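You operate a simulated robot arm through the tools that you are given. There is no shell and no other tool.

You are at the controls of a simulated robot arm. One attempt, no reset.

JOB
Brake cart one, then turn its three cylinders' marks to the handle.
Fine: the top marks read from the handle, 25 degrees off at most; the cylinders stay in their sleeves; leave those on the low stand alone.

Only the result counts: the job must be done as asked and must still hold three seconds after the hand-in. Knocking over, shifting, dropping, spilling or breaking anything else fails it.

ROBOT AND FRAMES
A 7-joint arm with a two-finger parallel gripper, fixed in place. Base frame: the origin is at the foot of the arm, x ahead of it, y to its left, z up. Units: mm, degrees, N and s.
Its first joint turns from -132.0 to 132.0 degrees. Payload 3.91 kg.
The tool frame sits at the grasp point between the pads (the TCP): z along the fingers, y along the line on which they close. The tips reach 30 mm beyond it. Largest opening 110 mm; finger width 20, thickness 10; the body of the gripper, 48 by 112 mm, starts 55 mm behind the TCP.
Orientation is that of the tool frame in the base frame, as [roll, pitch, yaw] about the fixed x, y, z axes, in that order (R = Rz(yaw) Ry(pitch) Rx(roll)). With the fingers straight down and closing along the base's y, the tool's x points along the base's -x, its y along +y and its z along -z.

CONTROLS
- The arm moves only by the tool drive_tool. Its argument "steps" is one flat list of numbers, 7 for each row, row after row: the shift along the base's x, y, z in mm, then the turn, a rotation vector about the base's x, y, z in degrees, then the gripper command, from -1 (fully open) to 1 (shut), values between in proportion. In form: [dx, dy, dz, rx, ry, rz, claw, dx, dy, dz, rx, ry, rz, claw, ...]. A call has 1 to 20 rows; each row is the pose to reach, as a shift and turn from the pose commanded when the call began. Rows are played at 5 a second. More than 50 mm and 8.6 degrees between two rows, or a gripper value outside its range, and nothing of the call is played. A pose out of reach is approached as far as the arm can. The call stops where the force on the tool passes 40 N (or 10 N more than at its start, if that is more) or the arm is blocked; 0.2 s more then pass. Each finger travels about 108 mm/s and halts on what it meets, pressing with about 39 N; the grip force reading is that of the motor and also rises with nothing between the fingers. The clock runs only during rows and for 0.2 s after the last one: add rows that repeat a pose to give the fingers time. The reply holds the time, the measured pose of the TCP, the force on the tool along the base axes, the opening and the grip force, in the units named above and with some noise, with the torque about the TCP (base axes, N m) and any sound that the robot's microphone picked up.
- Cameras (640 x 400 px; columns grow to the right, rows downward): "scene" is fixed at [50.5, -649.8, 1026.9]; the picture's right is [0.66, -0.76, 0.00], its down [-0.25, -0.21, -0.94] and it looks along [0.71, 0.62, -0.33] (base axes); focal length 362 px, centre (320, 200). "wrist" rides on the gripper at [72, 17, -103] in the tool frame; the picture's right is [-0.23, 0.97, 0.00], its down [-0.76, -0.18, -0.62] and it looks along [-0.61, -0.14, 0.78] (tool axes); focal length 222 px, centre (320, 200). There is no depth. A picture from a camera that has moved, and an enlarged one, comes with that camera's place and axes in the base frame and with its lens.
- snapshot(camera): a new picture of that camera. The clock stands still meanwhile.
- enlarge(camera, box): a new picture of the part [left, top, right, bottom] of that camera's present view, enlarged. The clock stands still meanwhile.
- hand_in(): hands the job in; it is judged then, once.

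Places have to be worked out from the pictures, the camera data and where the tool is seen. Open the gripper and draw the arm clear of the work before you hand the job in, unless the task says otherwise.

The tools are called after "Call:" as a command line: name --argument value ..., lists and objects as JSON in quotes. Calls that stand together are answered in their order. drive_tool: Moves the arm, as the interface text tells. Its arguments: {"type":"object","properties":{"steps":{"type":"array","items":{"type":"number"}}},"required":["steps"]} The other tools are called the same way: snapshot (camera) takes a picture; enlarge (camera, box) takes an enlarged picture of a part of a camera's view; hand_in () hands the job in.

At the start:

```text
time_s: 0.0
tool_pos: [702.6, -52.7, 929.3]
ee_rot: [-180.0, 0.0, -180.0]
wrist_force: [0.9, -0.3, -0.5]
wrist_torque: [0.0, 0.0, 0.01]
grip_width: 109.7
grip_force: 0.0
```

scene: 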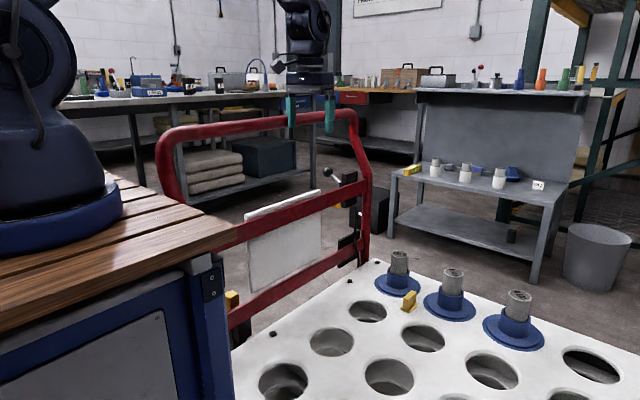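
wrist: 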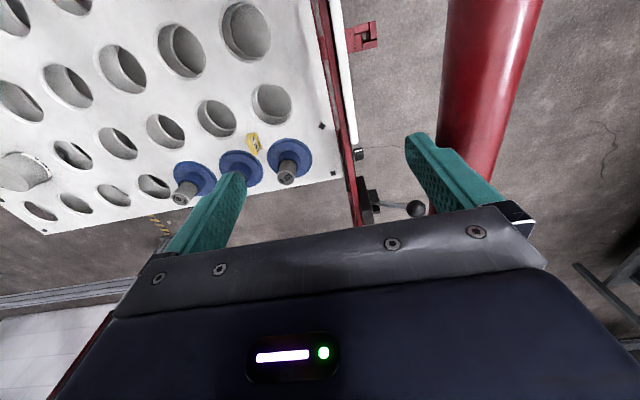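

I start by looking closer at the cart, its handle, the brake lever and the three cylinders.

Call:
enlarge --camera "scene" --box '[340, 230, 560, 368]'

Call:
enlarge --camera "scene" --box '[280, 140, 400, 290]'

Call:
enlarge --camera "scene" --box '[200, 180, 400, 400]'

Call:
enlarge --camera "wrist" --box '[140, 100, 340, 225]'

Call:
enlarge --camera "wrist" --box '[310, 0, 470, 240]'

Call:
enlarge --camera "scene" --box '[380, 140, 580, 265]'

```text
2.90 times, centred on (450, 299) of scene
camera zoom: at [50.5, -649.8, 1026.9], right [0.66, -0.76, 0.0], down [-0.25, -0.21, -0.94], along [0.71, 0.62, -0.33], focal length 1049 px, centre (-57, -87)
```

zoom: 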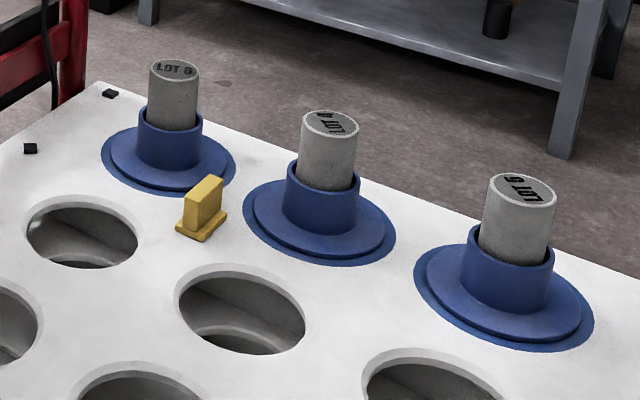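

```text
2.67 times, centred on (340, 215) of scene
camera zoom: at [50.5, -649.8, 1026.9], right [0.66, -0.76, 0.0], down [-0.25, -0.21, -0.94], along [0.71, 0.62, -0.33], focal length 965 px, centre (267, 160)
```

zoom: 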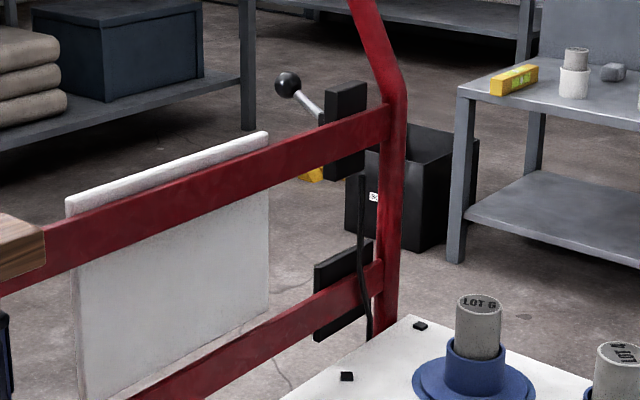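

```text
1.82 times, centred on (300, 290) of scene
camera zoom: at [50.5, -649.8, 1026.9], right [0.66, -0.76, 0.0], down [-0.25, -0.21, -0.94], along [0.71, 0.62, -0.33], focal length 658 px, centre (356, 36)
```

zoom: 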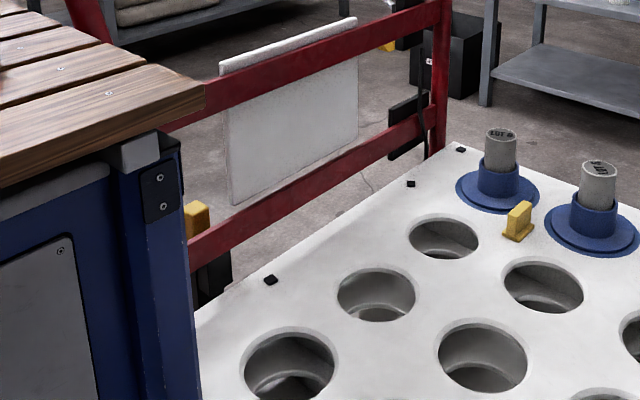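

```text
3.20 times, centred on (240, 162) of wrist
camera zoom: at [631.2, -34.2, 1034.4], right [0.23, 0.97, 0.0], down [0.76, -0.18, 0.62], along [0.61, -0.14, -0.78], focal length 711 px, centre (576, 320)
```

zoom: 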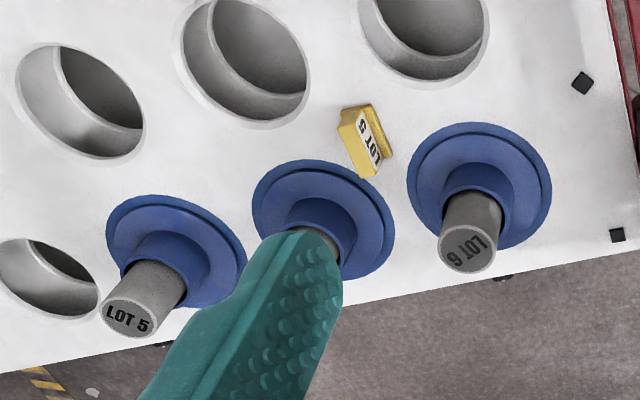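

```text
1.67 times, centred on (390, 120) of wrist
camera zoom: at [631.2, -34.2, 1034.4], right [0.23, 0.97, 0.0], down [0.76, -0.18, 0.62], along [0.61, -0.14, -0.78], focal length 370 px, centre (203, 333)
```

zoom: 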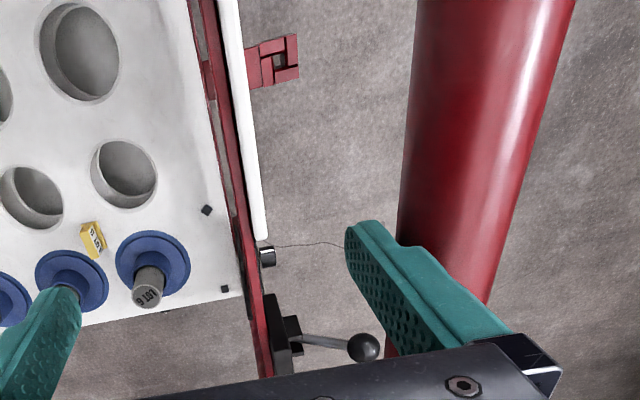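

```text
3.20 times, centred on (480, 202) of scene
camera zoom: at [50.5, -649.8, 1026.9], right [0.66, -0.76, 0.0], down [-0.25, -0.21, -0.94], along [0.71, 0.62, -0.33], focal length 1158 px, centre (-192, 192)
```

zoom: 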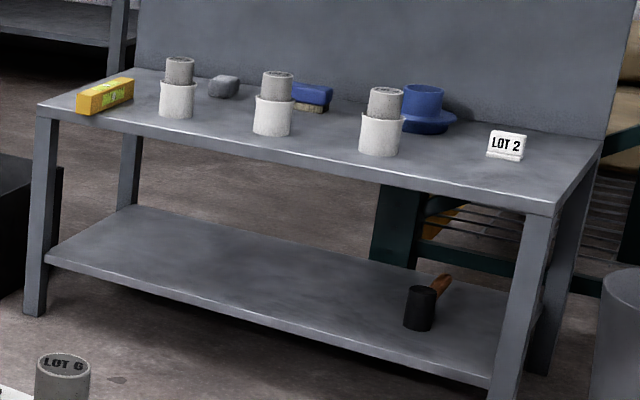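

Estimates so far: cylinder tops at about (933, -195/-360/-523, 522), handle tube near y≈37, z≈917, lever knob near (912, 69, 739). I take closer looks at a few details before moving.

Call:
enlarge --camera "wrist" --box '[320, 0, 400, 60]'

Call:
enlarge --camera "scene" --box '[215, 270, 275, 350]'

Call:
enlarge --camera "scene" --box '[310, 155, 390, 255]'

Call:
enlarge --camera "wrist" --box '[330, 130, 450, 230]'

Call:
enlarge --camera "scene" --box '[240, 0, 460, 140]'

Call:
enlarge --camera "scene" --box '[0, 100, 250, 400]'

```text
6.67 times, centred on (360, 30) of wrist
camera zoom: at [631.2, -34.2, 1034.4], right [0.23, 0.97, 0.0], down [0.76, -0.18, 0.62], along [0.61, -0.14, -0.78], focal length 1481 px, centre (53, 1333)
```

zoom: 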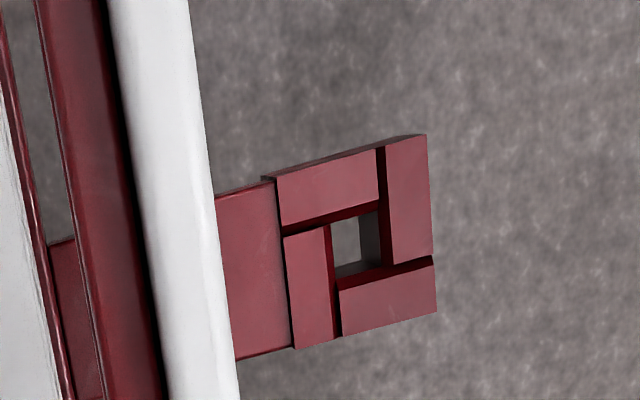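

```text
5.00 times, centred on (245, 310) of scene
camera zoom: at [50.5, -649.8, 1026.9], right [0.66, -0.76, 0.0], down [-0.25, -0.21, -0.94], along [0.71, 0.62, -0.33], focal length 1810 px, centre (695, -350)
```

zoom: 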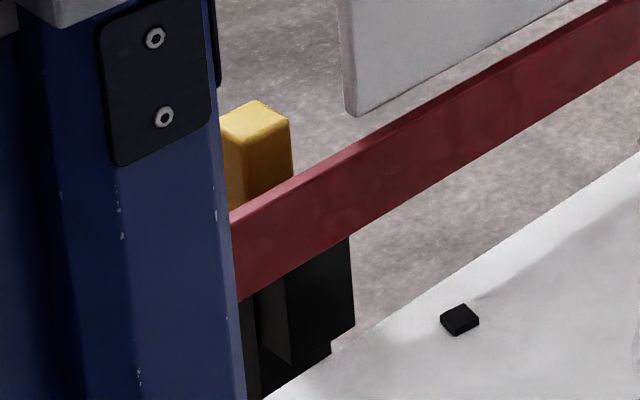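

```text
4.00 times, centred on (350, 205) of scene
camera zoom: at [50.5, -649.8, 1026.9], right [0.66, -0.76, 0.0], down [-0.25, -0.21, -0.94], along [0.71, 0.62, -0.33], focal length 1448 px, centre (200, 180)
```

zoom: 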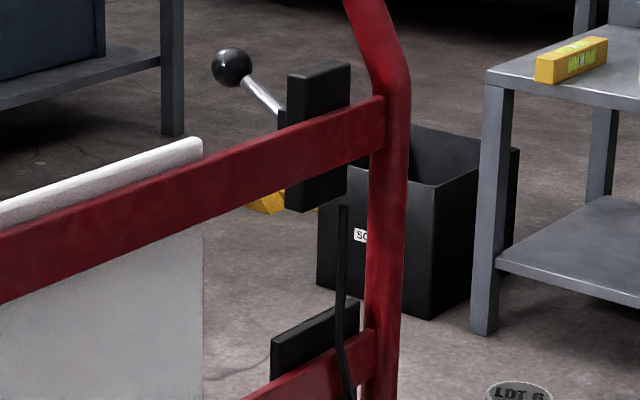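

```text
4.00 times, centred on (390, 180) of wrist
camera zoom: at [631.2, -34.2, 1034.4], right [0.23, 0.97, 0.0], down [0.76, -0.18, 0.62], along [0.61, -0.14, -0.78], focal length 888 px, centre (40, 280)
```

zoom: 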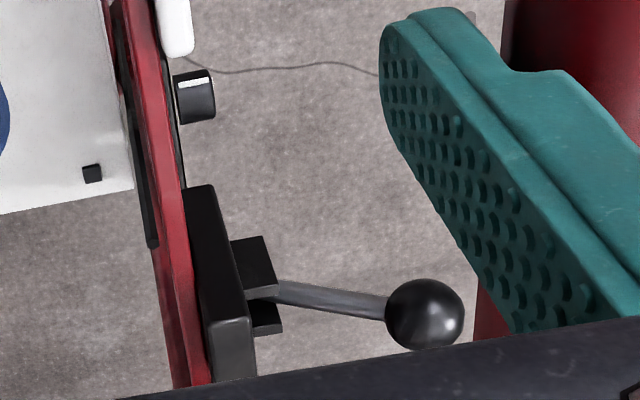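

```text
2.86 times, centred on (350, 70) of scene
camera zoom: at [50.5, -649.8, 1026.9], right [0.66, -0.76, 0.0], down [-0.25, -0.21, -0.94], along [0.71, 0.62, -0.33], focal length 1034 px, centre (234, 571)
```

zoom: 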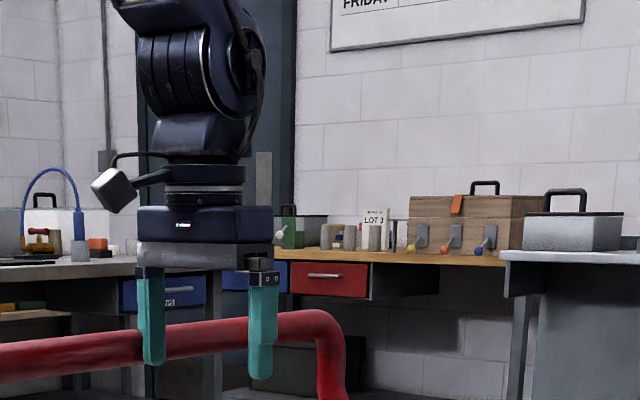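

```text
1.33 times, centred on (125, 250) of scene
camera zoom: at [50.5, -649.8, 1026.9], right [0.66, -0.76, 0.0], down [-0.25, -0.21, -0.94], along [0.71, 0.62, -0.33], focal length 483 px, centre (580, 133)
```

zoom: 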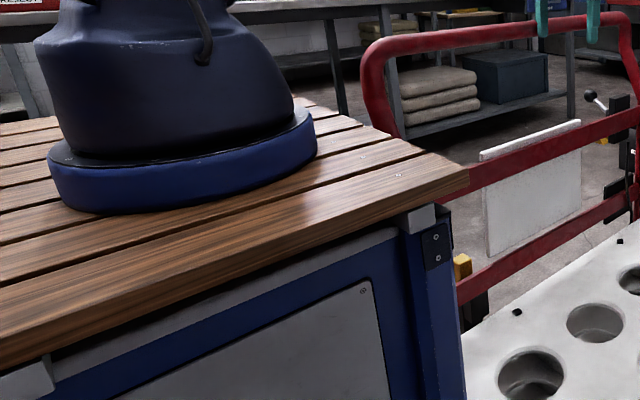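

The lever with the black ball sits between two bracket plates on the +y side of the handle frame; I need to see its face and labels from the handle side. I first lift 130 mm clear of the red tube, then swing out over it.

Call:
drive_tool --steps '[0, 0, 45, 0, 0, 0, -1, 0, 0, 90, 0, 0, 0, -1, 0, 0, 130, 0, 0, 0, -1, 0, 0, 130, 0, 0, 0, -1]'

Call:
snapshot --camera "scene"

Call:
snapshot --camera "wrist"

```text
time_s: 1.0
tool_pos: [701.3, -54.2, 1059.0]
ee_rot: [-180.0, 0.0, -179.9]
wrist_force: [-0.2, -0.4, 0.3]
wrist_torque: [-0.03, -0.03, -0.01]
grip_width: 110.1
grip_force: 0.0
```

```text
taken
```

scene: 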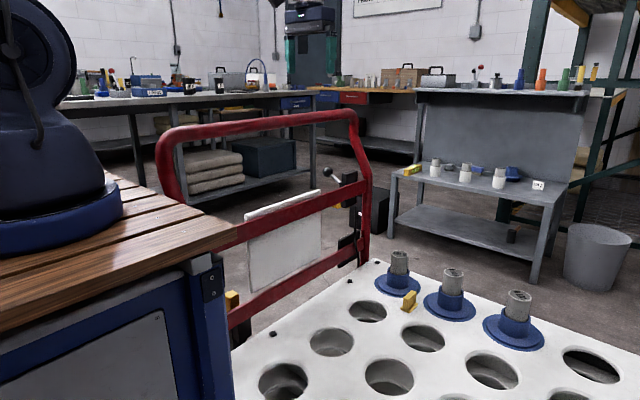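

```text
taken
camera wrist: at [630.2, -36.5, 1163.5], right [0.23, 0.97, 0.0], down [0.76, -0.18, 0.62], along [0.61, -0.14, -0.78], focal length 222 px, centre (320, 200)
```

wrist: 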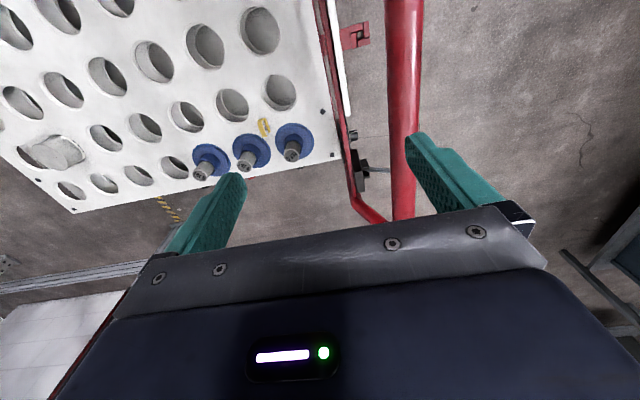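

The tube is confirmed at y≈35, z≈920 with diameter ~33 mm. I swing over it to the far side and turn the camera to look back at the handle (−y).

Call:
drive_tool --steps '[16, 26, 0, 0, 0, -8.2, -1, 32, 52, 0, 0, 0, -16.4, -1, 48, 78, 0, 0, 0, -24.6, -1, 64, 104, 0, 0, 0, -32.8, -1, 80, 130, 0, 0, 0, -41, -1, 96, 156, 0, 0, 0, -49.2, -1, 112, 182, 0, 0, 0, -57.4, -1, 128, 208, 0, 0, 0, -65.6, -1, 144, 234, 0, 0, 0, -73.8, -1, 160, 260, 0, 0, 0, -82, -1, 176, 286, 0, 0, 0, -90, -1, 176, 286, 0, 0, 0, -90, -1]'

Call:
snapshot --camera "wrist"

Call:
snapshot --camera "scene"

```text
time_s: 3.6
tool_pos: [875.7, 233.4, 1059.4]
ee_rot: [-180.0, -0.1, 89.9]
wrist_force: [-0.3, -0.4, 0.3]
wrist_torque: [-0.02, -0.01, 0.01]
grip_width: 110.0
grip_force: 0.1
```

```text
taken
camera wrist: at [893.7, 306.7, 1163.9], right [0.97, -0.23, 0.0], down [-0.18, -0.76, 0.62], along [-0.14, -0.61, -0.78], focal length 222 px, centre (320, 200)
```

wrist: 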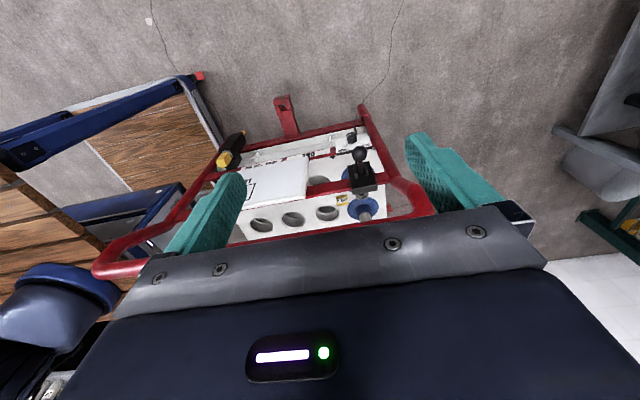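

```text
taken
```

scene: 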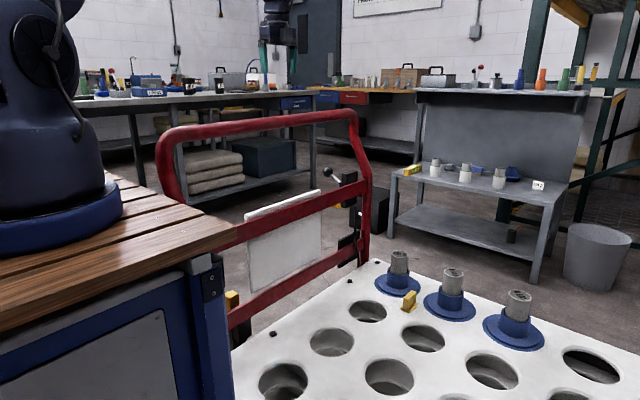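

The view now looks back at the handle from its front. I enlarge the sign, the lever and the lower hardware.

Call:
enlarge --camera "wrist" --box '[200, 90, 440, 240]'

Call:
enlarge --camera "wrist" --box '[310, 110, 430, 220]'

Call:
enlarge --camera "wrist" --box '[230, 140, 350, 240]'

```text
2.67 times, centred on (320, 165) of wrist
camera zoom: at [893.7, 306.7, 1163.9], right [0.97, -0.23, 0.0], down [-0.18, -0.76, 0.62], along [-0.14, -0.61, -0.78], focal length 592 px, centre (320, 293)
```

zoom: 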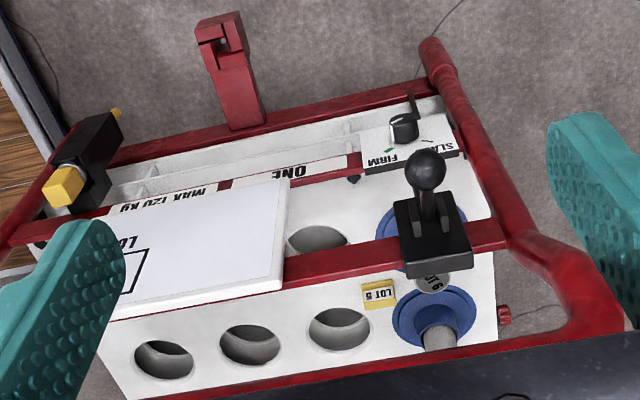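

```text
3.64 times, centred on (370, 165) of wrist
camera zoom: at [893.7, 306.7, 1163.9], right [0.97, -0.23, 0.0], down [-0.18, -0.76, 0.62], along [-0.14, -0.61, -0.78], focal length 808 px, centre (138, 327)
```

zoom: 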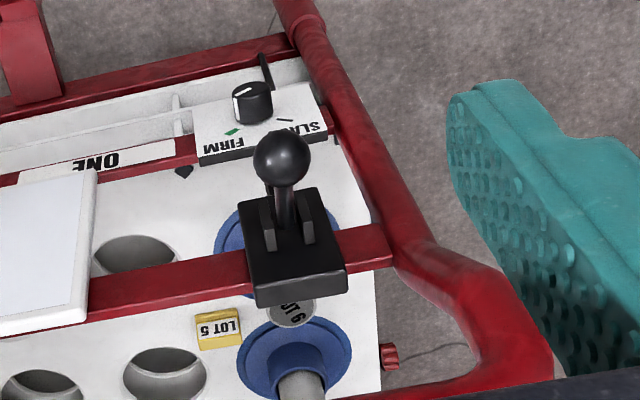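

```text
4.00 times, centred on (290, 190) of wrist
camera zoom: at [893.7, 306.7, 1163.9], right [0.97, -0.23, 0.0], down [-0.18, -0.76, 0.62], along [-0.14, -0.61, -0.78], focal length 888 px, centre (440, 240)
```

zoom: 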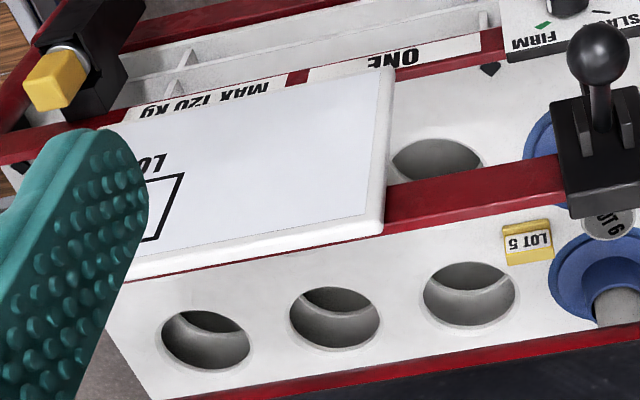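

Cart "ONE" is confirmed; there is a FIRM/SLACK dial below the lever, and a yellow block at the other end. I zoom in tightly on each.

Call:
enlarge --camera "wrist" --box '[330, 115, 390, 155]'

Call:
enlarge --camera "wrist" --box '[335, 140, 385, 210]'

Call:
enlarge --camera "wrist" --box '[190, 90, 320, 180]'

Call:
enlarge --camera "wrist" --box '[0, 60, 250, 300]'

```text
10.00 times, centred on (360, 135) of wrist
camera zoom: at [893.7, 306.7, 1163.9], right [0.97, -0.23, 0.0], down [-0.18, -0.76, 0.62], along [-0.14, -0.61, -0.78], focal length 2221 px, centre (-80, 850)
```

zoom: 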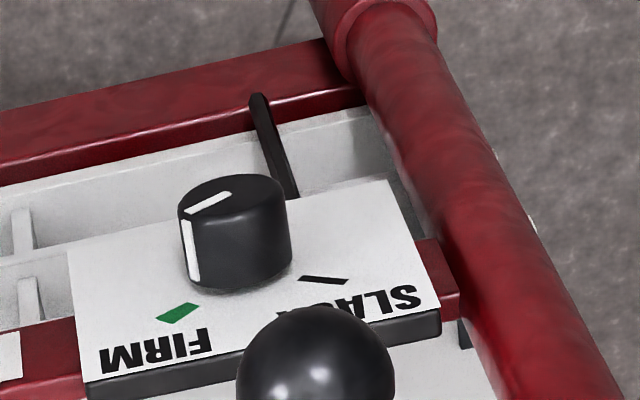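

```text
5.71 times, centred on (360, 175) of wrist
camera zoom: at [893.7, 306.7, 1163.9], right [0.97, -0.23, 0.0], down [-0.18, -0.76, 0.62], along [-0.14, -0.61, -0.78], focal length 1269 px, centre (91, 343)
```

zoom: 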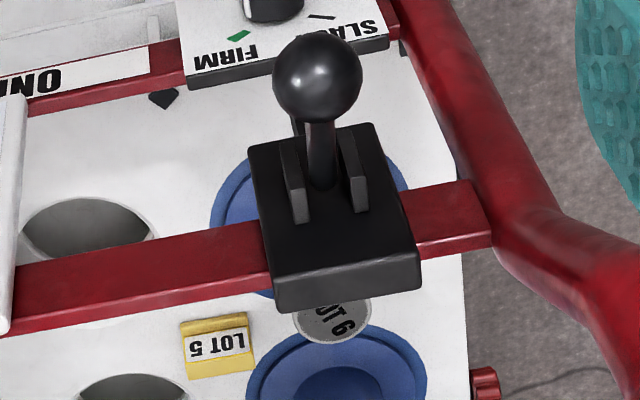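

```text
4.44 times, centred on (255, 135) of wrist
camera zoom: at [893.7, 306.7, 1163.9], right [0.97, -0.23, 0.0], down [-0.18, -0.76, 0.62], along [-0.14, -0.61, -0.78], focal length 987 px, centre (609, 489)
```

zoom: 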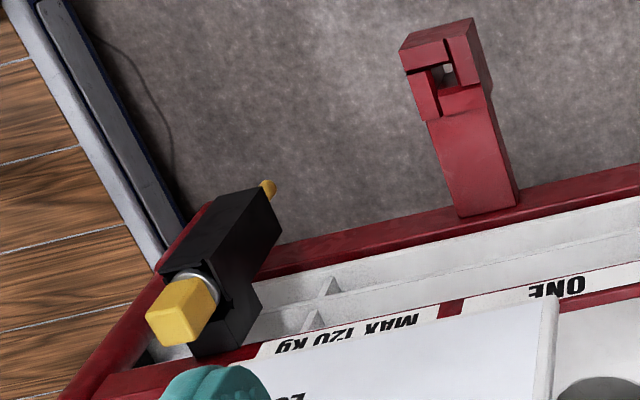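

```text
1.67 times, centred on (125, 180) of wrist
camera zoom: at [893.7, 306.7, 1163.9], right [0.97, -0.23, 0.0], down [-0.18, -0.76, 0.62], along [-0.14, -0.61, -0.78], focal length 370 px, centre (645, 233)
```

zoom: 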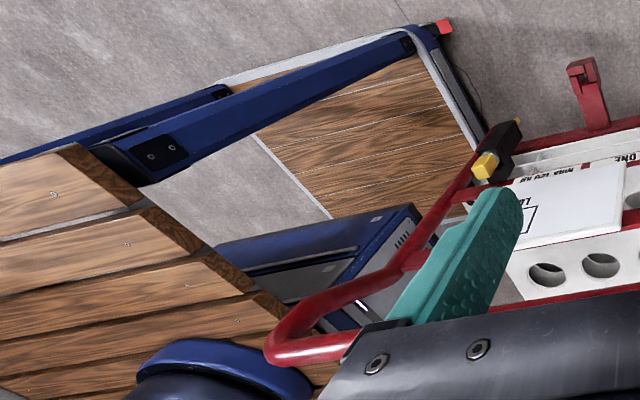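

The dial pointer already sits at FIRM, and there is a yellow plunger at the far end; I want a more frontal view of the lever box, the panel and the plunger before deciding which is the brake. I lower the tool on the handle's outer side and tilt it 30°.

Call:
drive_tool --steps '[-5, 4, -40, -8, 0, 0, -1, -10, 8, -80, -16, 0, 0, -1, -15, 12, -120, -24, 0, 0, -1, -20, 15, -160, -30, 0, 0, -1, -20, 15, -190, -30, 0, 0, -1, -20, 15, -190, -30, 0, 0, -1]'

Call:
snapshot --camera "wrist"

Call:
snapshot --camera "scene"

```text
time_s: 5.0
tool_pos: [856.0, 247.9, 869.5]
ee_rot: [180.0, 30.0, 90.0]
wrist_force: [-0.3, 0.8, 0.5]
wrist_torque: [0.0, -0.01, 0.02]
grip_width: 109.9
grip_force: 0.0
```

```text
taken
camera wrist: at [873.9, 363.2, 923.2], right [0.97, -0.2, 0.11], down [-0.18, -0.35, 0.92], along [-0.14, -0.92, -0.37], focal length 222 px, centre (320, 200)
```

wrist: 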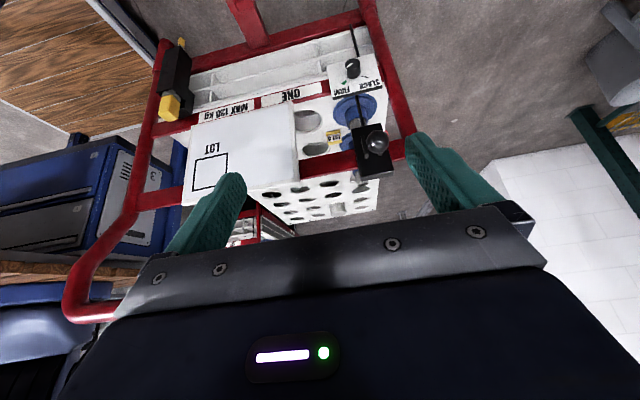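

```text
taken
```

scene: 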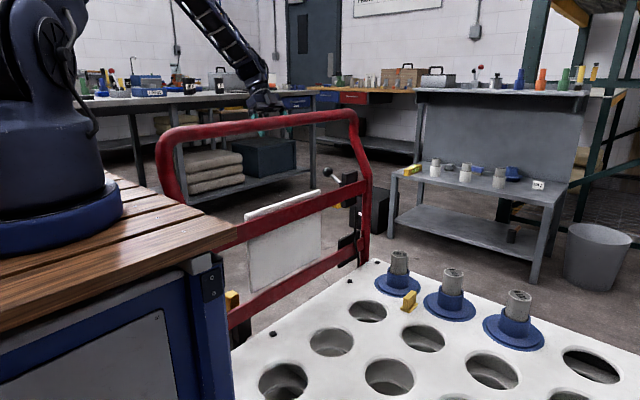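

Now the face of the handle is visible; I enlarge the lever, dial, plunger and what's behind the cart.

Call:
enlarge --camera "wrist" --box '[310, 30, 410, 190]'

Call:
enlarge --camera "wrist" --box '[140, 0, 320, 140]'

Call:
enlarge --camera "wrist" --box '[180, 130, 400, 250]'

Call:
enlarge --camera "wrist" --box '[325, 110, 395, 185]'

```text
2.50 times, centred on (360, 110) of wrist
camera zoom: at [873.9, 363.2, 923.2], right [0.97, -0.2, 0.11], down [-0.18, -0.35, 0.92], along [-0.14, -0.92, -0.37], focal length 555 px, centre (220, 425)
```

zoom: 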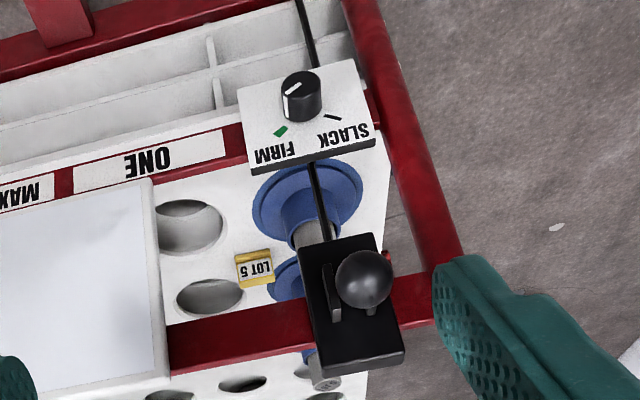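

```text
2.86 times, centred on (230, 70) of wrist
camera zoom: at [873.9, 363.2, 923.2], right [0.97, -0.2, 0.11], down [-0.18, -0.35, 0.92], along [-0.14, -0.92, -0.37], focal length 635 px, centre (577, 571)
```

zoom: 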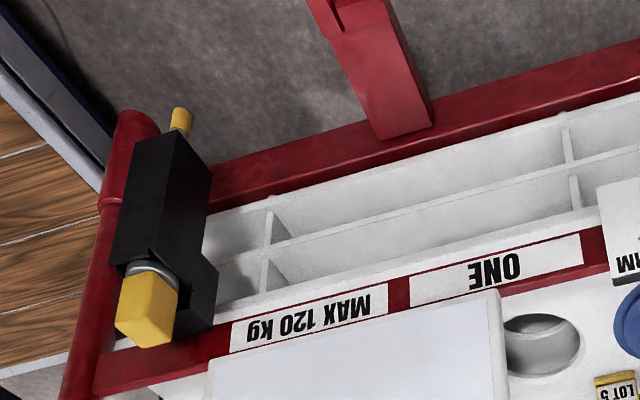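

```text
2.91 times, centred on (290, 190) of wrist
camera zoom: at [873.9, 363.2, 923.2], right [0.97, -0.2, 0.11], down [-0.18, -0.35, 0.92], along [-0.14, -0.92, -0.37], focal length 646 px, centre (407, 229)
```

zoom: 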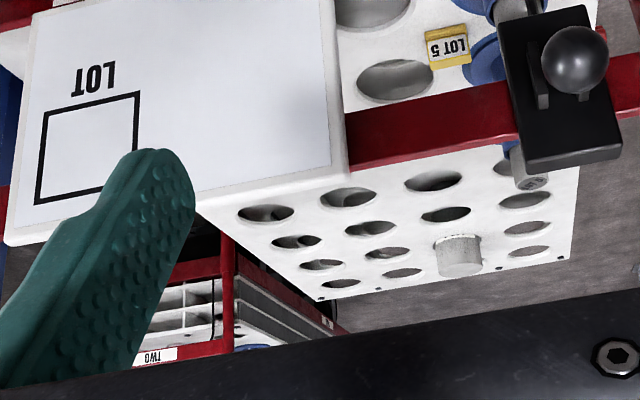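

```text
5.33 times, centred on (360, 148) of wrist
camera zoom: at [873.9, 363.2, 923.2], right [0.97, -0.2, 0.11], down [-0.18, -0.35, 0.92], along [-0.14, -0.92, -0.37], focal length 1185 px, centre (107, 480)
```

zoom: 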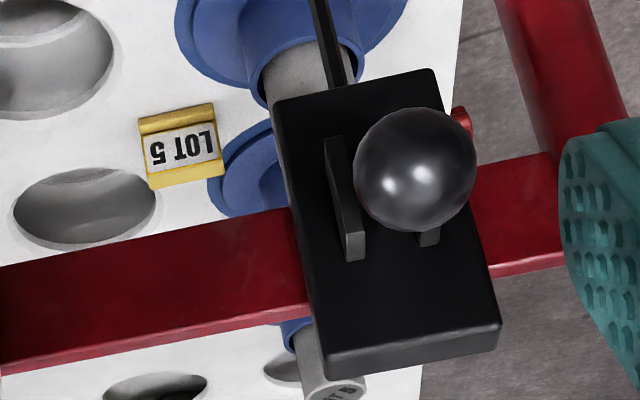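

Cart TWO stands behind, so this is cart ONE; its ball lever drives a rod running through the FIRM/SLACK dial, so the lever looks like the brake. I check the dial's pointer exactly.

Call:
enlarge --camera "wrist" --box '[330, 50, 385, 100]'

Call:
enlarge --camera "wrist" --box '[150, 30, 215, 130]'

```text
8.00 times, centred on (358, 75) of wrist
camera zoom: at [873.9, 363.2, 923.2], right [0.97, -0.2, 0.11], down [-0.18, -0.35, 0.92], along [-0.14, -0.92, -0.37], focal length 1777 px, centre (20, 1200)
```

zoom: 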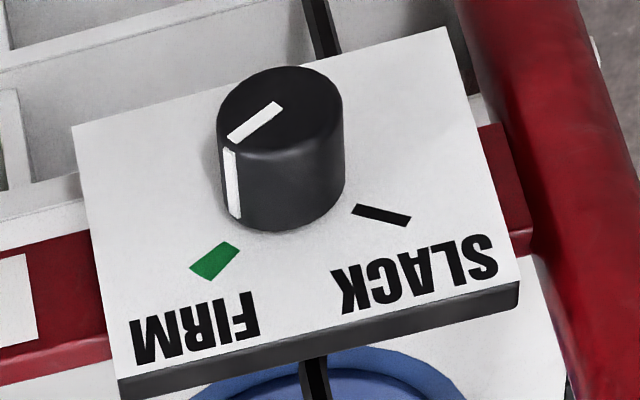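

```text
4.00 times, centred on (182, 80) of wrist
camera zoom: at [873.9, 363.2, 923.2], right [0.97, -0.2, 0.11], down [-0.18, -0.35, 0.92], along [-0.14, -0.92, -0.37], focal length 888 px, centre (870, 680)
```

zoom: 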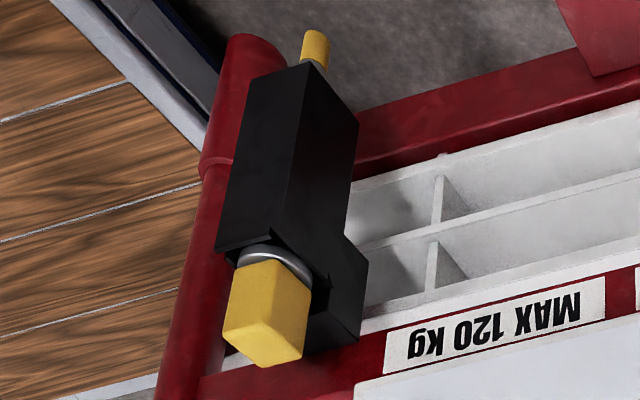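

The dial pointer lies at the green FIRM mark, so it stays. Triangulation from three views puts the lever ball at (926.5, 74.5, 731.5), lever about 27° up; I move the open gripper to a pre-approach 100 mm back along the tilted tool axis.

Call:
drive_tool --steps '[18, -31, -13, 0, 0, 0, -1, 36, -62, -26, 0, 0, 0, -1, 54, -93, -39, 0, 0, 0, -1, 70.5, -123.5, -51.5, 0, 0, 0, -1, 70.5, -123.5, -51.5, 0, 0, 0, -1]'

Call:
snapshot --camera "wrist"

Call:
snapshot --camera "scene"

```text
time_s: 6.2
tool_pos: [926.7, 125.2, 819.7]
ee_rot: [180.0, 30.0, 90.0]
wrist_force: [1.1, -0.1, 0.1]
wrist_torque: [0.01, 0.02, -0.01]
grip_width: 110.0
grip_force: 0.0
```

```text
taken
camera wrist: at [944.6, 240.9, 873.6], right [0.97, -0.2, 0.11], down [-0.18, -0.35, 0.92], along [-0.14, -0.92, -0.37], focal length 222 px, centre (320, 200)
```

wrist: 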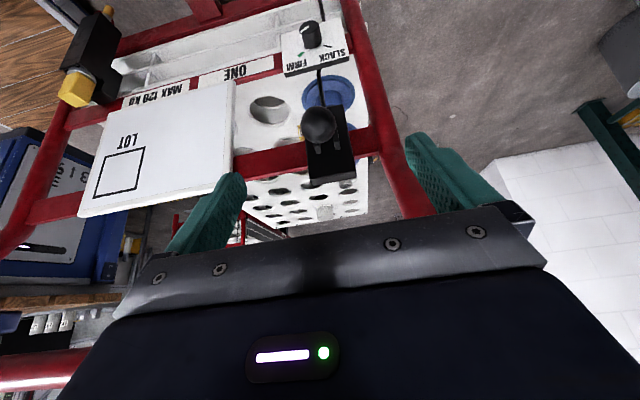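

```text
taken
```

scene: 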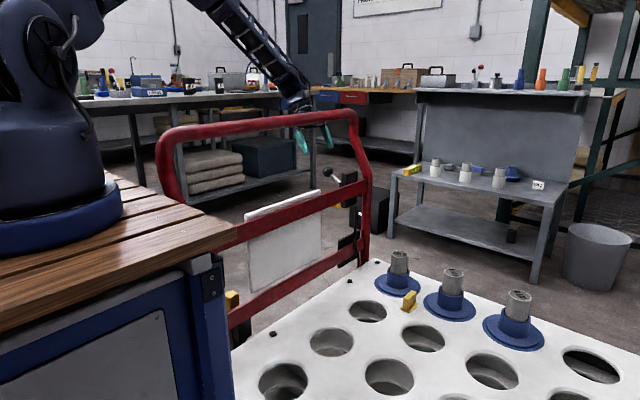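

The ball re-projects to (926.5, 75, 731), matching. I advance along the tool axis so the open fingers straddle the ball, then close.

Call:
drive_tool --steps '[0, -17, -29, 0, 0, 0, -1, 0, -34, -58, 0, 0, 0, -1, 0, -50.5, -87.5, 0, 0, 0, -1, 0, -50.5, -87.5, 0, 0, 0, -1]'

Call:
snapshot --camera "wrist"

Call:
snapshot --camera "scene"

```text
time_s: 7.2
tool_pos: [927.2, 75.3, 732.9]
ee_rot: [-179.9, 30.0, 89.9]
wrist_force: [0.2, 0.1, -1.1]
wrist_torque: [0.0, -0.01, 0.02]
grip_width: 110.1
grip_force: 0.0
```

```text
taken
camera wrist: at [945.6, 190.7, 786.8], right [0.97, -0.2, 0.11], down [-0.18, -0.35, 0.92], along [-0.14, -0.92, -0.37], focal length 222 px, centre (320, 200)
```

wrist: 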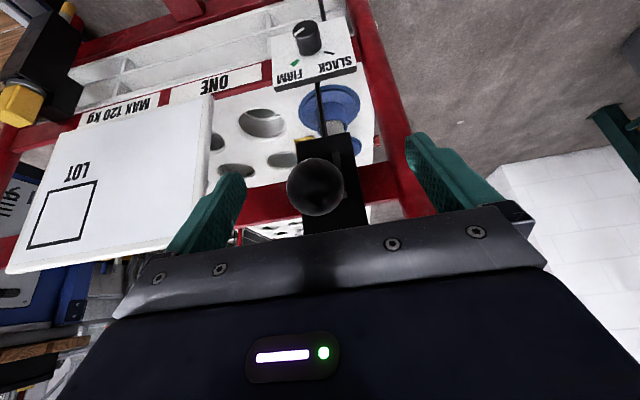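

```text
taken
```

scene: 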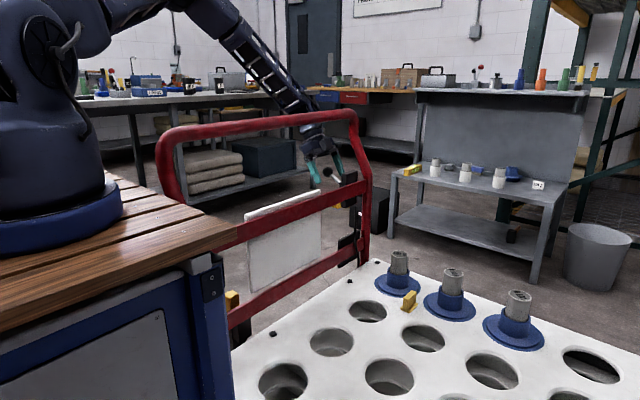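

The ball is centred between the fingers. I close on it.

Call:
drive_tool --steps '[0, 0, 0, 0, 0, 0, 0, 0, 0, 0, 0, 0, 0, 1, 0, 0, 0, 0, 0, 0, 1, 0, 0, 0, 0, 0, 0, 1]'

Call:
snapshot --camera "wrist"

```text
time_s: 8.1
tool_pos: [924.7, 75.3, 732.3]
ee_rot: [-179.6, 30.0, 90.0]
wrist_force: [-11.9, 2.0, 8.5]
wrist_torque: [-0.41, 0.15, -0.05]
grip_width: 33.0
grip_force: 45.3
stopped in row 4: the force on the tool passed its limit at 42 N (the readings are from after the stop); the commanded pose is now the measured one
```

```text
taken
camera wrist: at [943.4, 190.9, 786.2], right [0.97, -0.2, 0.11], down [-0.17, -0.35, 0.92], along [-0.15, -0.92, -0.37], focal length 222 px, centre (320, 200)
```

wrist: 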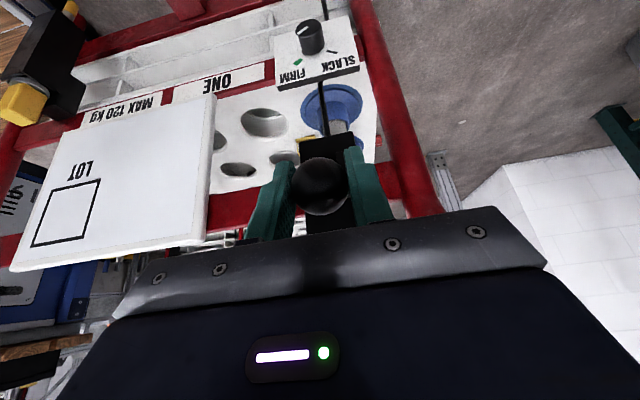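

The ball is gripped (33 mm). I try the lever gently downward along its arc around the pivot at (y≈10, z≈699).

Call:
drive_tool --steps '[0, 1.5, -3.5, 0, 0, 0, 1, 0, 3.3, -7.7, 0, 0, 0, 1, 0, 5, -13.5, 0, 0, 0, 1, 0, 5, -13.5, 0, 0, 0, 1]'

Call:
snapshot --camera "wrist"

```text
time_s: 9.1
tool_pos: [925.4, 79.9, 718.5]
ee_rot: [-179.8, 30.1, 90.1]
wrist_force: [-16.1, -4.3, 16.0]
wrist_torque: [-1.16, 0.04, 0.0]
grip_width: 32.8
grip_force: 44.7
```

```text
taken
camera wrist: at [943.3, 195.5, 772.3], right [0.97, -0.2, 0.11], down [-0.17, -0.35, 0.92], along [-0.15, -0.92, -0.37], focal length 222 px, centre (320, 200)
```

wrist: 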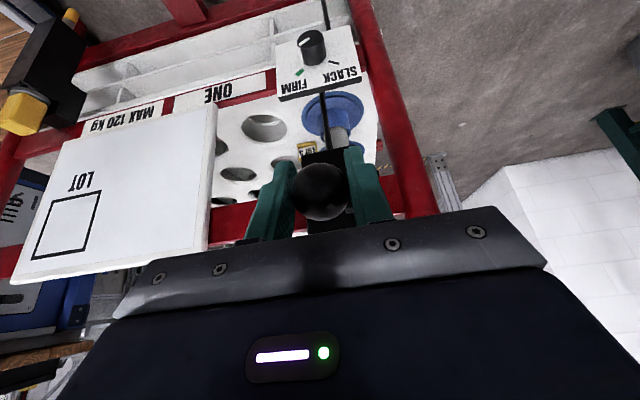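

The lever follows with about 16 N. I continue down the arc.

Call:
drive_tool --steps '[0, 1.5, -6, 0, 0, 0, 1, 0, 2.5, -12, 0, 0, 0, 1, 0, 3, -18.5, 0, 0, 0, 1, 0, 3, -18.5, 0, 0, 0, 1]'

Call:
snapshot --camera "wrist"

```text
time_s: 10.1
tool_pos: [924.9, 85.6, 700.1]
ee_rot: [-179.7, 30.0, 90.0]
wrist_force: [-10.5, -0.6, 14.9]
wrist_torque: [-1.04, -0.07, 0.01]
grip_width: 32.8
grip_force: 45.4
```

```text
taken
camera wrist: at [943.2, 200.0, 753.9], right [0.97, -0.2, 0.11], down [-0.17, -0.35, 0.92], along [-0.14, -0.92, -0.37], focal length 222 px, centre (320, 200)
```

wrist: 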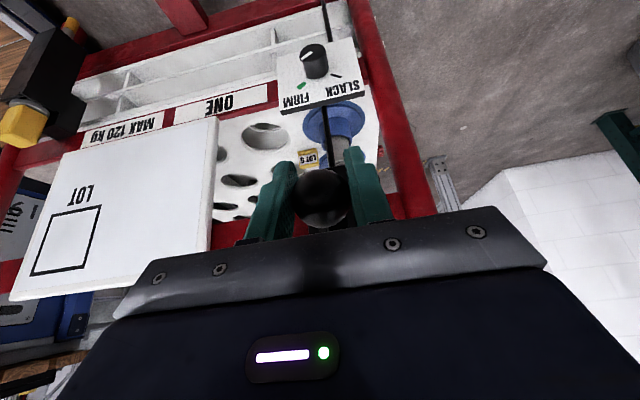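

Moving smoothly. I keep following it down.

Call:
drive_tool --steps '[0, 0.5, -6, 0, 0, 0, 1, 0, 0.5, -12, 0, 0, 0, 1, 0, 0, -18, 0, 0, 0, 1, 0, 0, -18, 0, 0, 0, 1]'

Call:
snapshot --camera "scene"

```text
time_s: 11.1
tool_pos: [925.0, 83.6, 681.4]
ee_rot: [-179.7, 30.0, 90.1]
wrist_force: [0.4, 17.2, 14.3]
wrist_torque: [-1.17, 0.01, 0.09]
grip_width: 32.7
grip_force: 45.2
```

```text
taken
```

scene: 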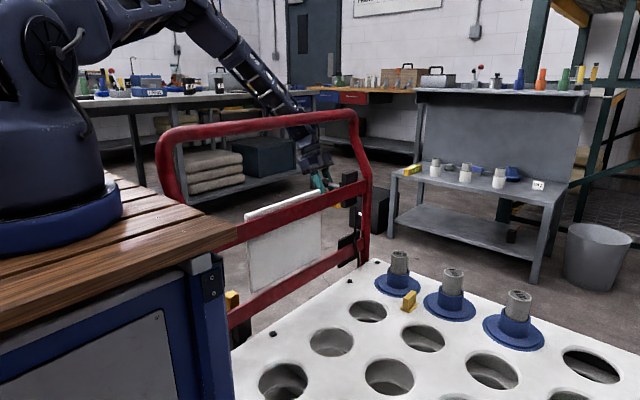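

The lever pushes the tool outward a little, so the arc's pivot is nearer z≈692 with radius ≈75; I correct the path and continue.

Call:
drive_tool --steps '[0, 1.5, -5, 0, 0, 0, 1, 0, 0.5, -11, 0, 0, 0, 1, 0, -1.5, -17, 0, 0, 0, 1, 0, -1.5, -17, 0, 0, 0, 1]'

Call:
snapshot --camera "wrist"

```text
time_s: 12.1
tool_pos: [925.0, 81.1, 663.9]
ee_rot: [-179.6, 30.0, 90.1]
wrist_force: [-20.0, 10.9, 7.5]
wrist_torque: [-1.0, -0.2, 0.04]
grip_width: 32.6
grip_force: 45.2
```

```text
taken
camera wrist: at [943.4, 196.9, 718.6], right [0.97, -0.2, 0.11], down [-0.17, -0.35, 0.92], along [-0.15, -0.92, -0.37], focal length 222 px, centre (320, 200)
```

wrist: 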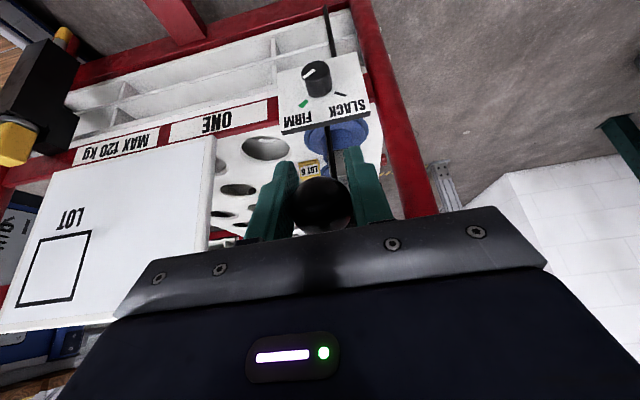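

Still moving without a stop. I continue farther down.

Call:
drive_tool --steps '[0, -1.5, -5, 0, 0, 0, 1, 0, -4, -10, 0, 0, 0, 1, 0, -7, -15, 0, 0, 0, 1, 0, -7, -15, 0, 0, 0, 1]'

Call:
snapshot --camera "wrist"

Call:
enlarge --camera "scene" --box '[280, 120, 400, 220]'

```text
time_s: 13.1
tool_pos: [925.4, 75.4, 649.3]
ee_rot: [-179.5, 30.0, 90.1]
wrist_force: [-23.6, 15.0, 2.8]
wrist_torque: [-1.03, -0.39, 0.1]
grip_width: 32.6
grip_force: 45.0
```

```text
taken
camera wrist: at [943.3, 190.6, 703.3], right [0.97, -0.2, 0.11], down [-0.17, -0.35, 0.92], along [-0.14, -0.92, -0.37], focal length 222 px, centre (320, 200)
```

wrist: 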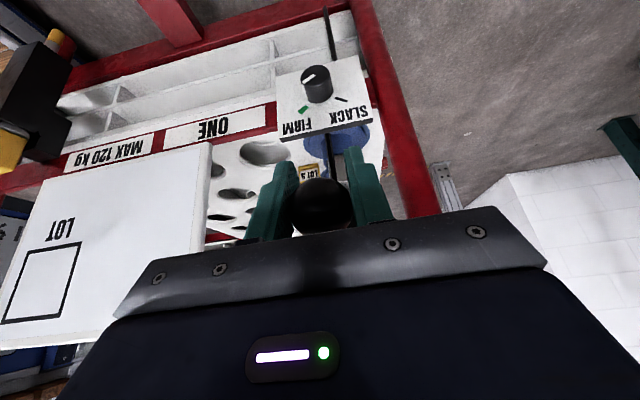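

```text
4.00 times, centred on (340, 170) of scene
camera zoom: at [50.5, -649.8, 1026.9], right [0.66, -0.76, 0.0], down [-0.25, -0.21, -0.94], along [0.71, 0.62, -0.33], focal length 1448 px, centre (240, 320)
```

zoom: 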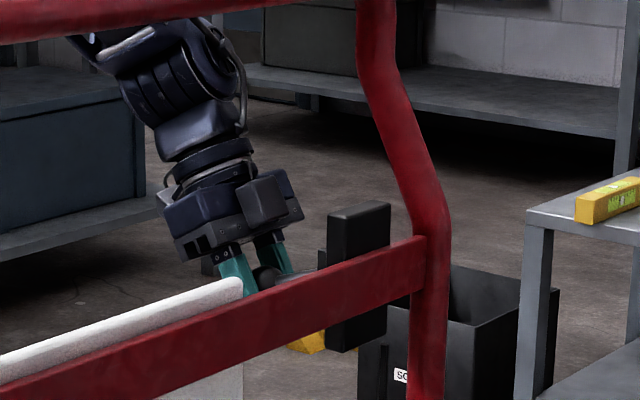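

The lever is now about 34° below horizontal, symmetric to where it began. I go on in small steps to feel for an end stop, relaxing x slightly.

Call:
drive_tool --steps '[-0.7, -1.5, -3, 0, 0, 0, 1, -0.7, -3, -6, 0, 0, 0, 1, -0.7, -5, -9, 0, 0, 0, 1, -0.7, -5, -9, 0, 0, 0, 1]'

```text
time_s: 14.1
tool_pos: [924.5, 71.1, 640.0]
ee_rot: [-179.8, 30.2, 90.1]
wrist_force: [-15.6, 15.0, 5.2]
wrist_torque: [-1.34, -0.21, 0.04]
grip_width: 33.1
grip_force: 44.8
```

Still no stop (about −42°). Continue in small steps.

Call:
drive_tool --steps '[-0.5, -3, -3.5, 0, 0, 0, 1, -0.5, -6, -6, 0, 0, 0, 1, -0.5, -9, -8, 0, 0, 0, 1, -0.5, -9, -8, 0, 0, 0, 1]'

Call:
snapshot --camera "wrist"

```text
time_s: 15.0
tool_pos: [926.1, 66.0, 634.8]
ee_rot: [-180.0, 29.7, 90.1]
wrist_force: [-5.8, 3.5, 4.3]
wrist_torque: [1.11, -0.03, -0.01]
grip_width: 32.8
grip_force: 44.4
stopped in row 4: the force on the tool passed its limit at 41 N (the readings are from after the stop); the commanded pose is now the measured one
```

```text
taken
camera wrist: at [942.5, 179.7, 689.4], right [0.97, -0.19, 0.11], down [-0.18, -0.35, 0.92], along [-0.14, -0.92, -0.38], focal length 222 px, centre (320, 200)
```

wrist: 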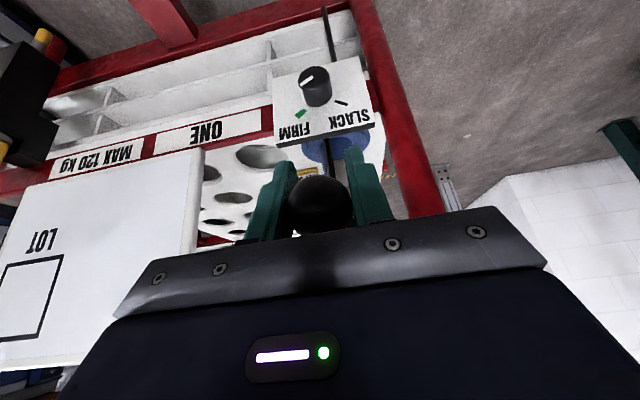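

I hit a stop at about −46° (41 N). I open the fingers, let go, and back off along the tool axis to see whether the lever stays down.

Call:
drive_tool --steps '[0, 0, 0, 0, 0, 0, 0, 0, 0, 0, 0, 0, 0, -1, 0, 0, 0, 0, 0, 0, -1, 0, 0, 0, 0, 0, 0, -1]'

Call:
snapshot --camera "wrist"

Call:
snapshot --camera "scene"

```text
time_s: 16.0
tool_pos: [926.0, 63.6, 633.9]
ee_rot: [-179.9, 29.9, 90.1]
wrist_force: [0.2, -0.5, 0.6]
wrist_torque: [-0.03, 0.01, -0.01]
grip_width: 110.0
grip_force: 0.1
```

```text
taken
camera wrist: at [942.7, 179.3, 689.0], right [0.97, -0.19, 0.11], down [-0.18, -0.35, 0.92], along [-0.14, -0.92, -0.38], focal length 222 px, centre (320, 200)
```

wrist: 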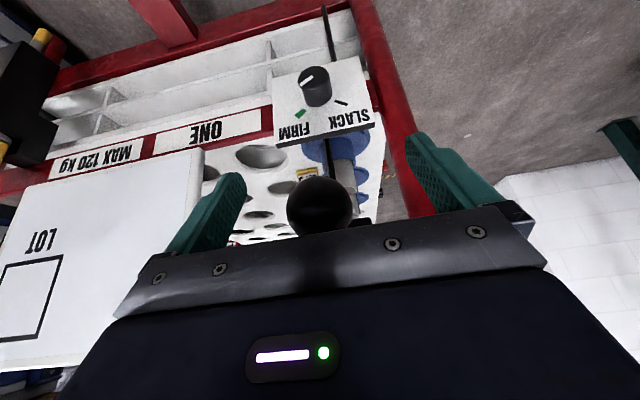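

```text
taken
```

scene: 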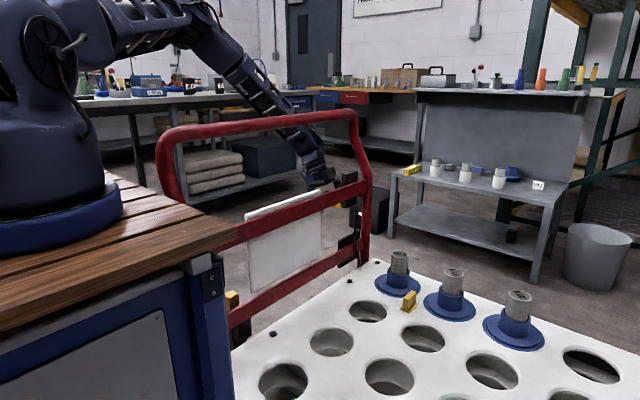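

The lever stays down after release. I back away along the tool axis and look at lever and rod again.

Call:
drive_tool --steps '[0, 20, 34.6, 0, 0, 0, -1, 0, 40, 69, 0, 0, 0, -1, 0, 65, 110, 0, 0, 0, -1, 0, 95, 145, 0, 0, 0, -1, 0, 130, 175, 0, 0, 0, -1, 0, 165, 205, 0, 0, 0, -1, 0, 165, 205, 0, 0, 0, -1]'

Call:
snapshot --camera "wrist"

Call:
enlarge --camera "wrist" --box '[270, 0, 390, 190]'

Call:
enlarge --camera "scene" --box '[310, 155, 390, 255]'

```text
time_s: 17.6
tool_pos: [922.5, 231.2, 839.2]
ee_rot: [-179.9, 30.0, 90.1]
wrist_force: [0.1, -0.2, 0.1]
wrist_torque: [-0.01, 0.0, 0.02]
grip_width: 109.9
grip_force: 0.0
```

```text
taken
camera wrist: at [940.5, 346.1, 893.2], right [0.97, -0.19, 0.11], down [-0.18, -0.35, 0.92], along [-0.14, -0.92, -0.38], focal length 222 px, centre (320, 200)
```

wrist: 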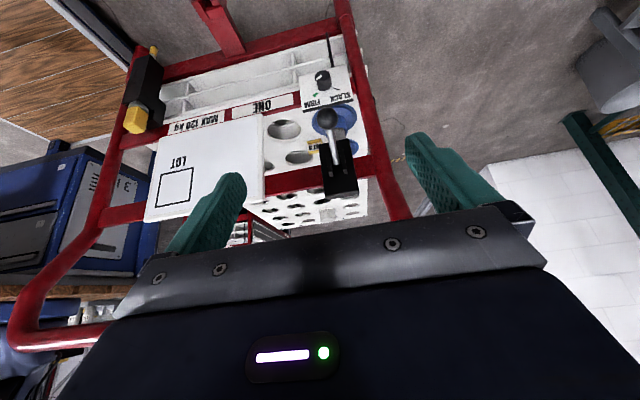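

```text
2.11 times, centred on (330, 95) of wrist
camera zoom: at [940.5, 346.1, 893.2], right [0.97, -0.19, 0.11], down [-0.18, -0.35, 0.92], along [-0.14, -0.92, -0.38], focal length 468 px, centre (299, 421)
```

zoom: 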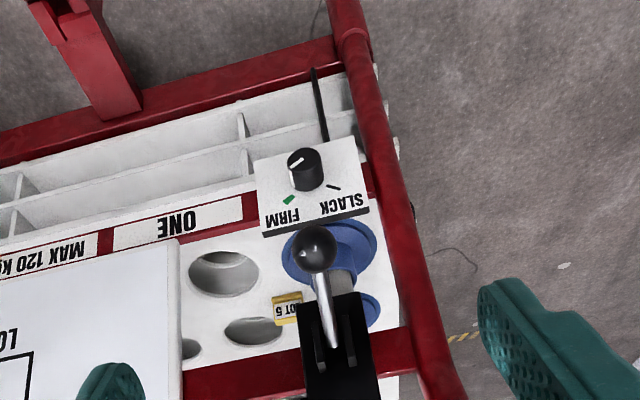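

```text
4.00 times, centred on (350, 205) of scene
camera zoom: at [50.5, -649.8, 1026.9], right [0.66, -0.76, 0.0], down [-0.25, -0.21, -0.94], along [0.71, 0.62, -0.33], focal length 1448 px, centre (200, 180)
```

zoom: 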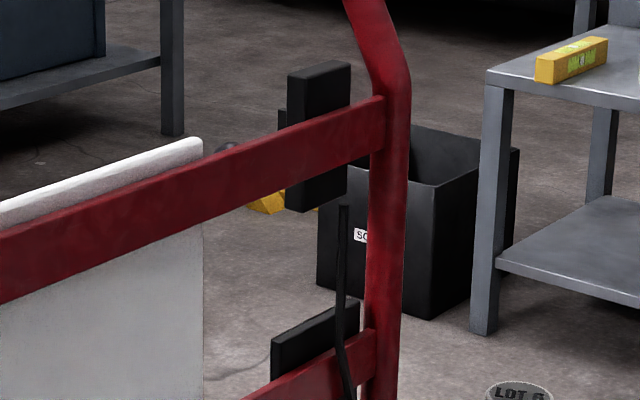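

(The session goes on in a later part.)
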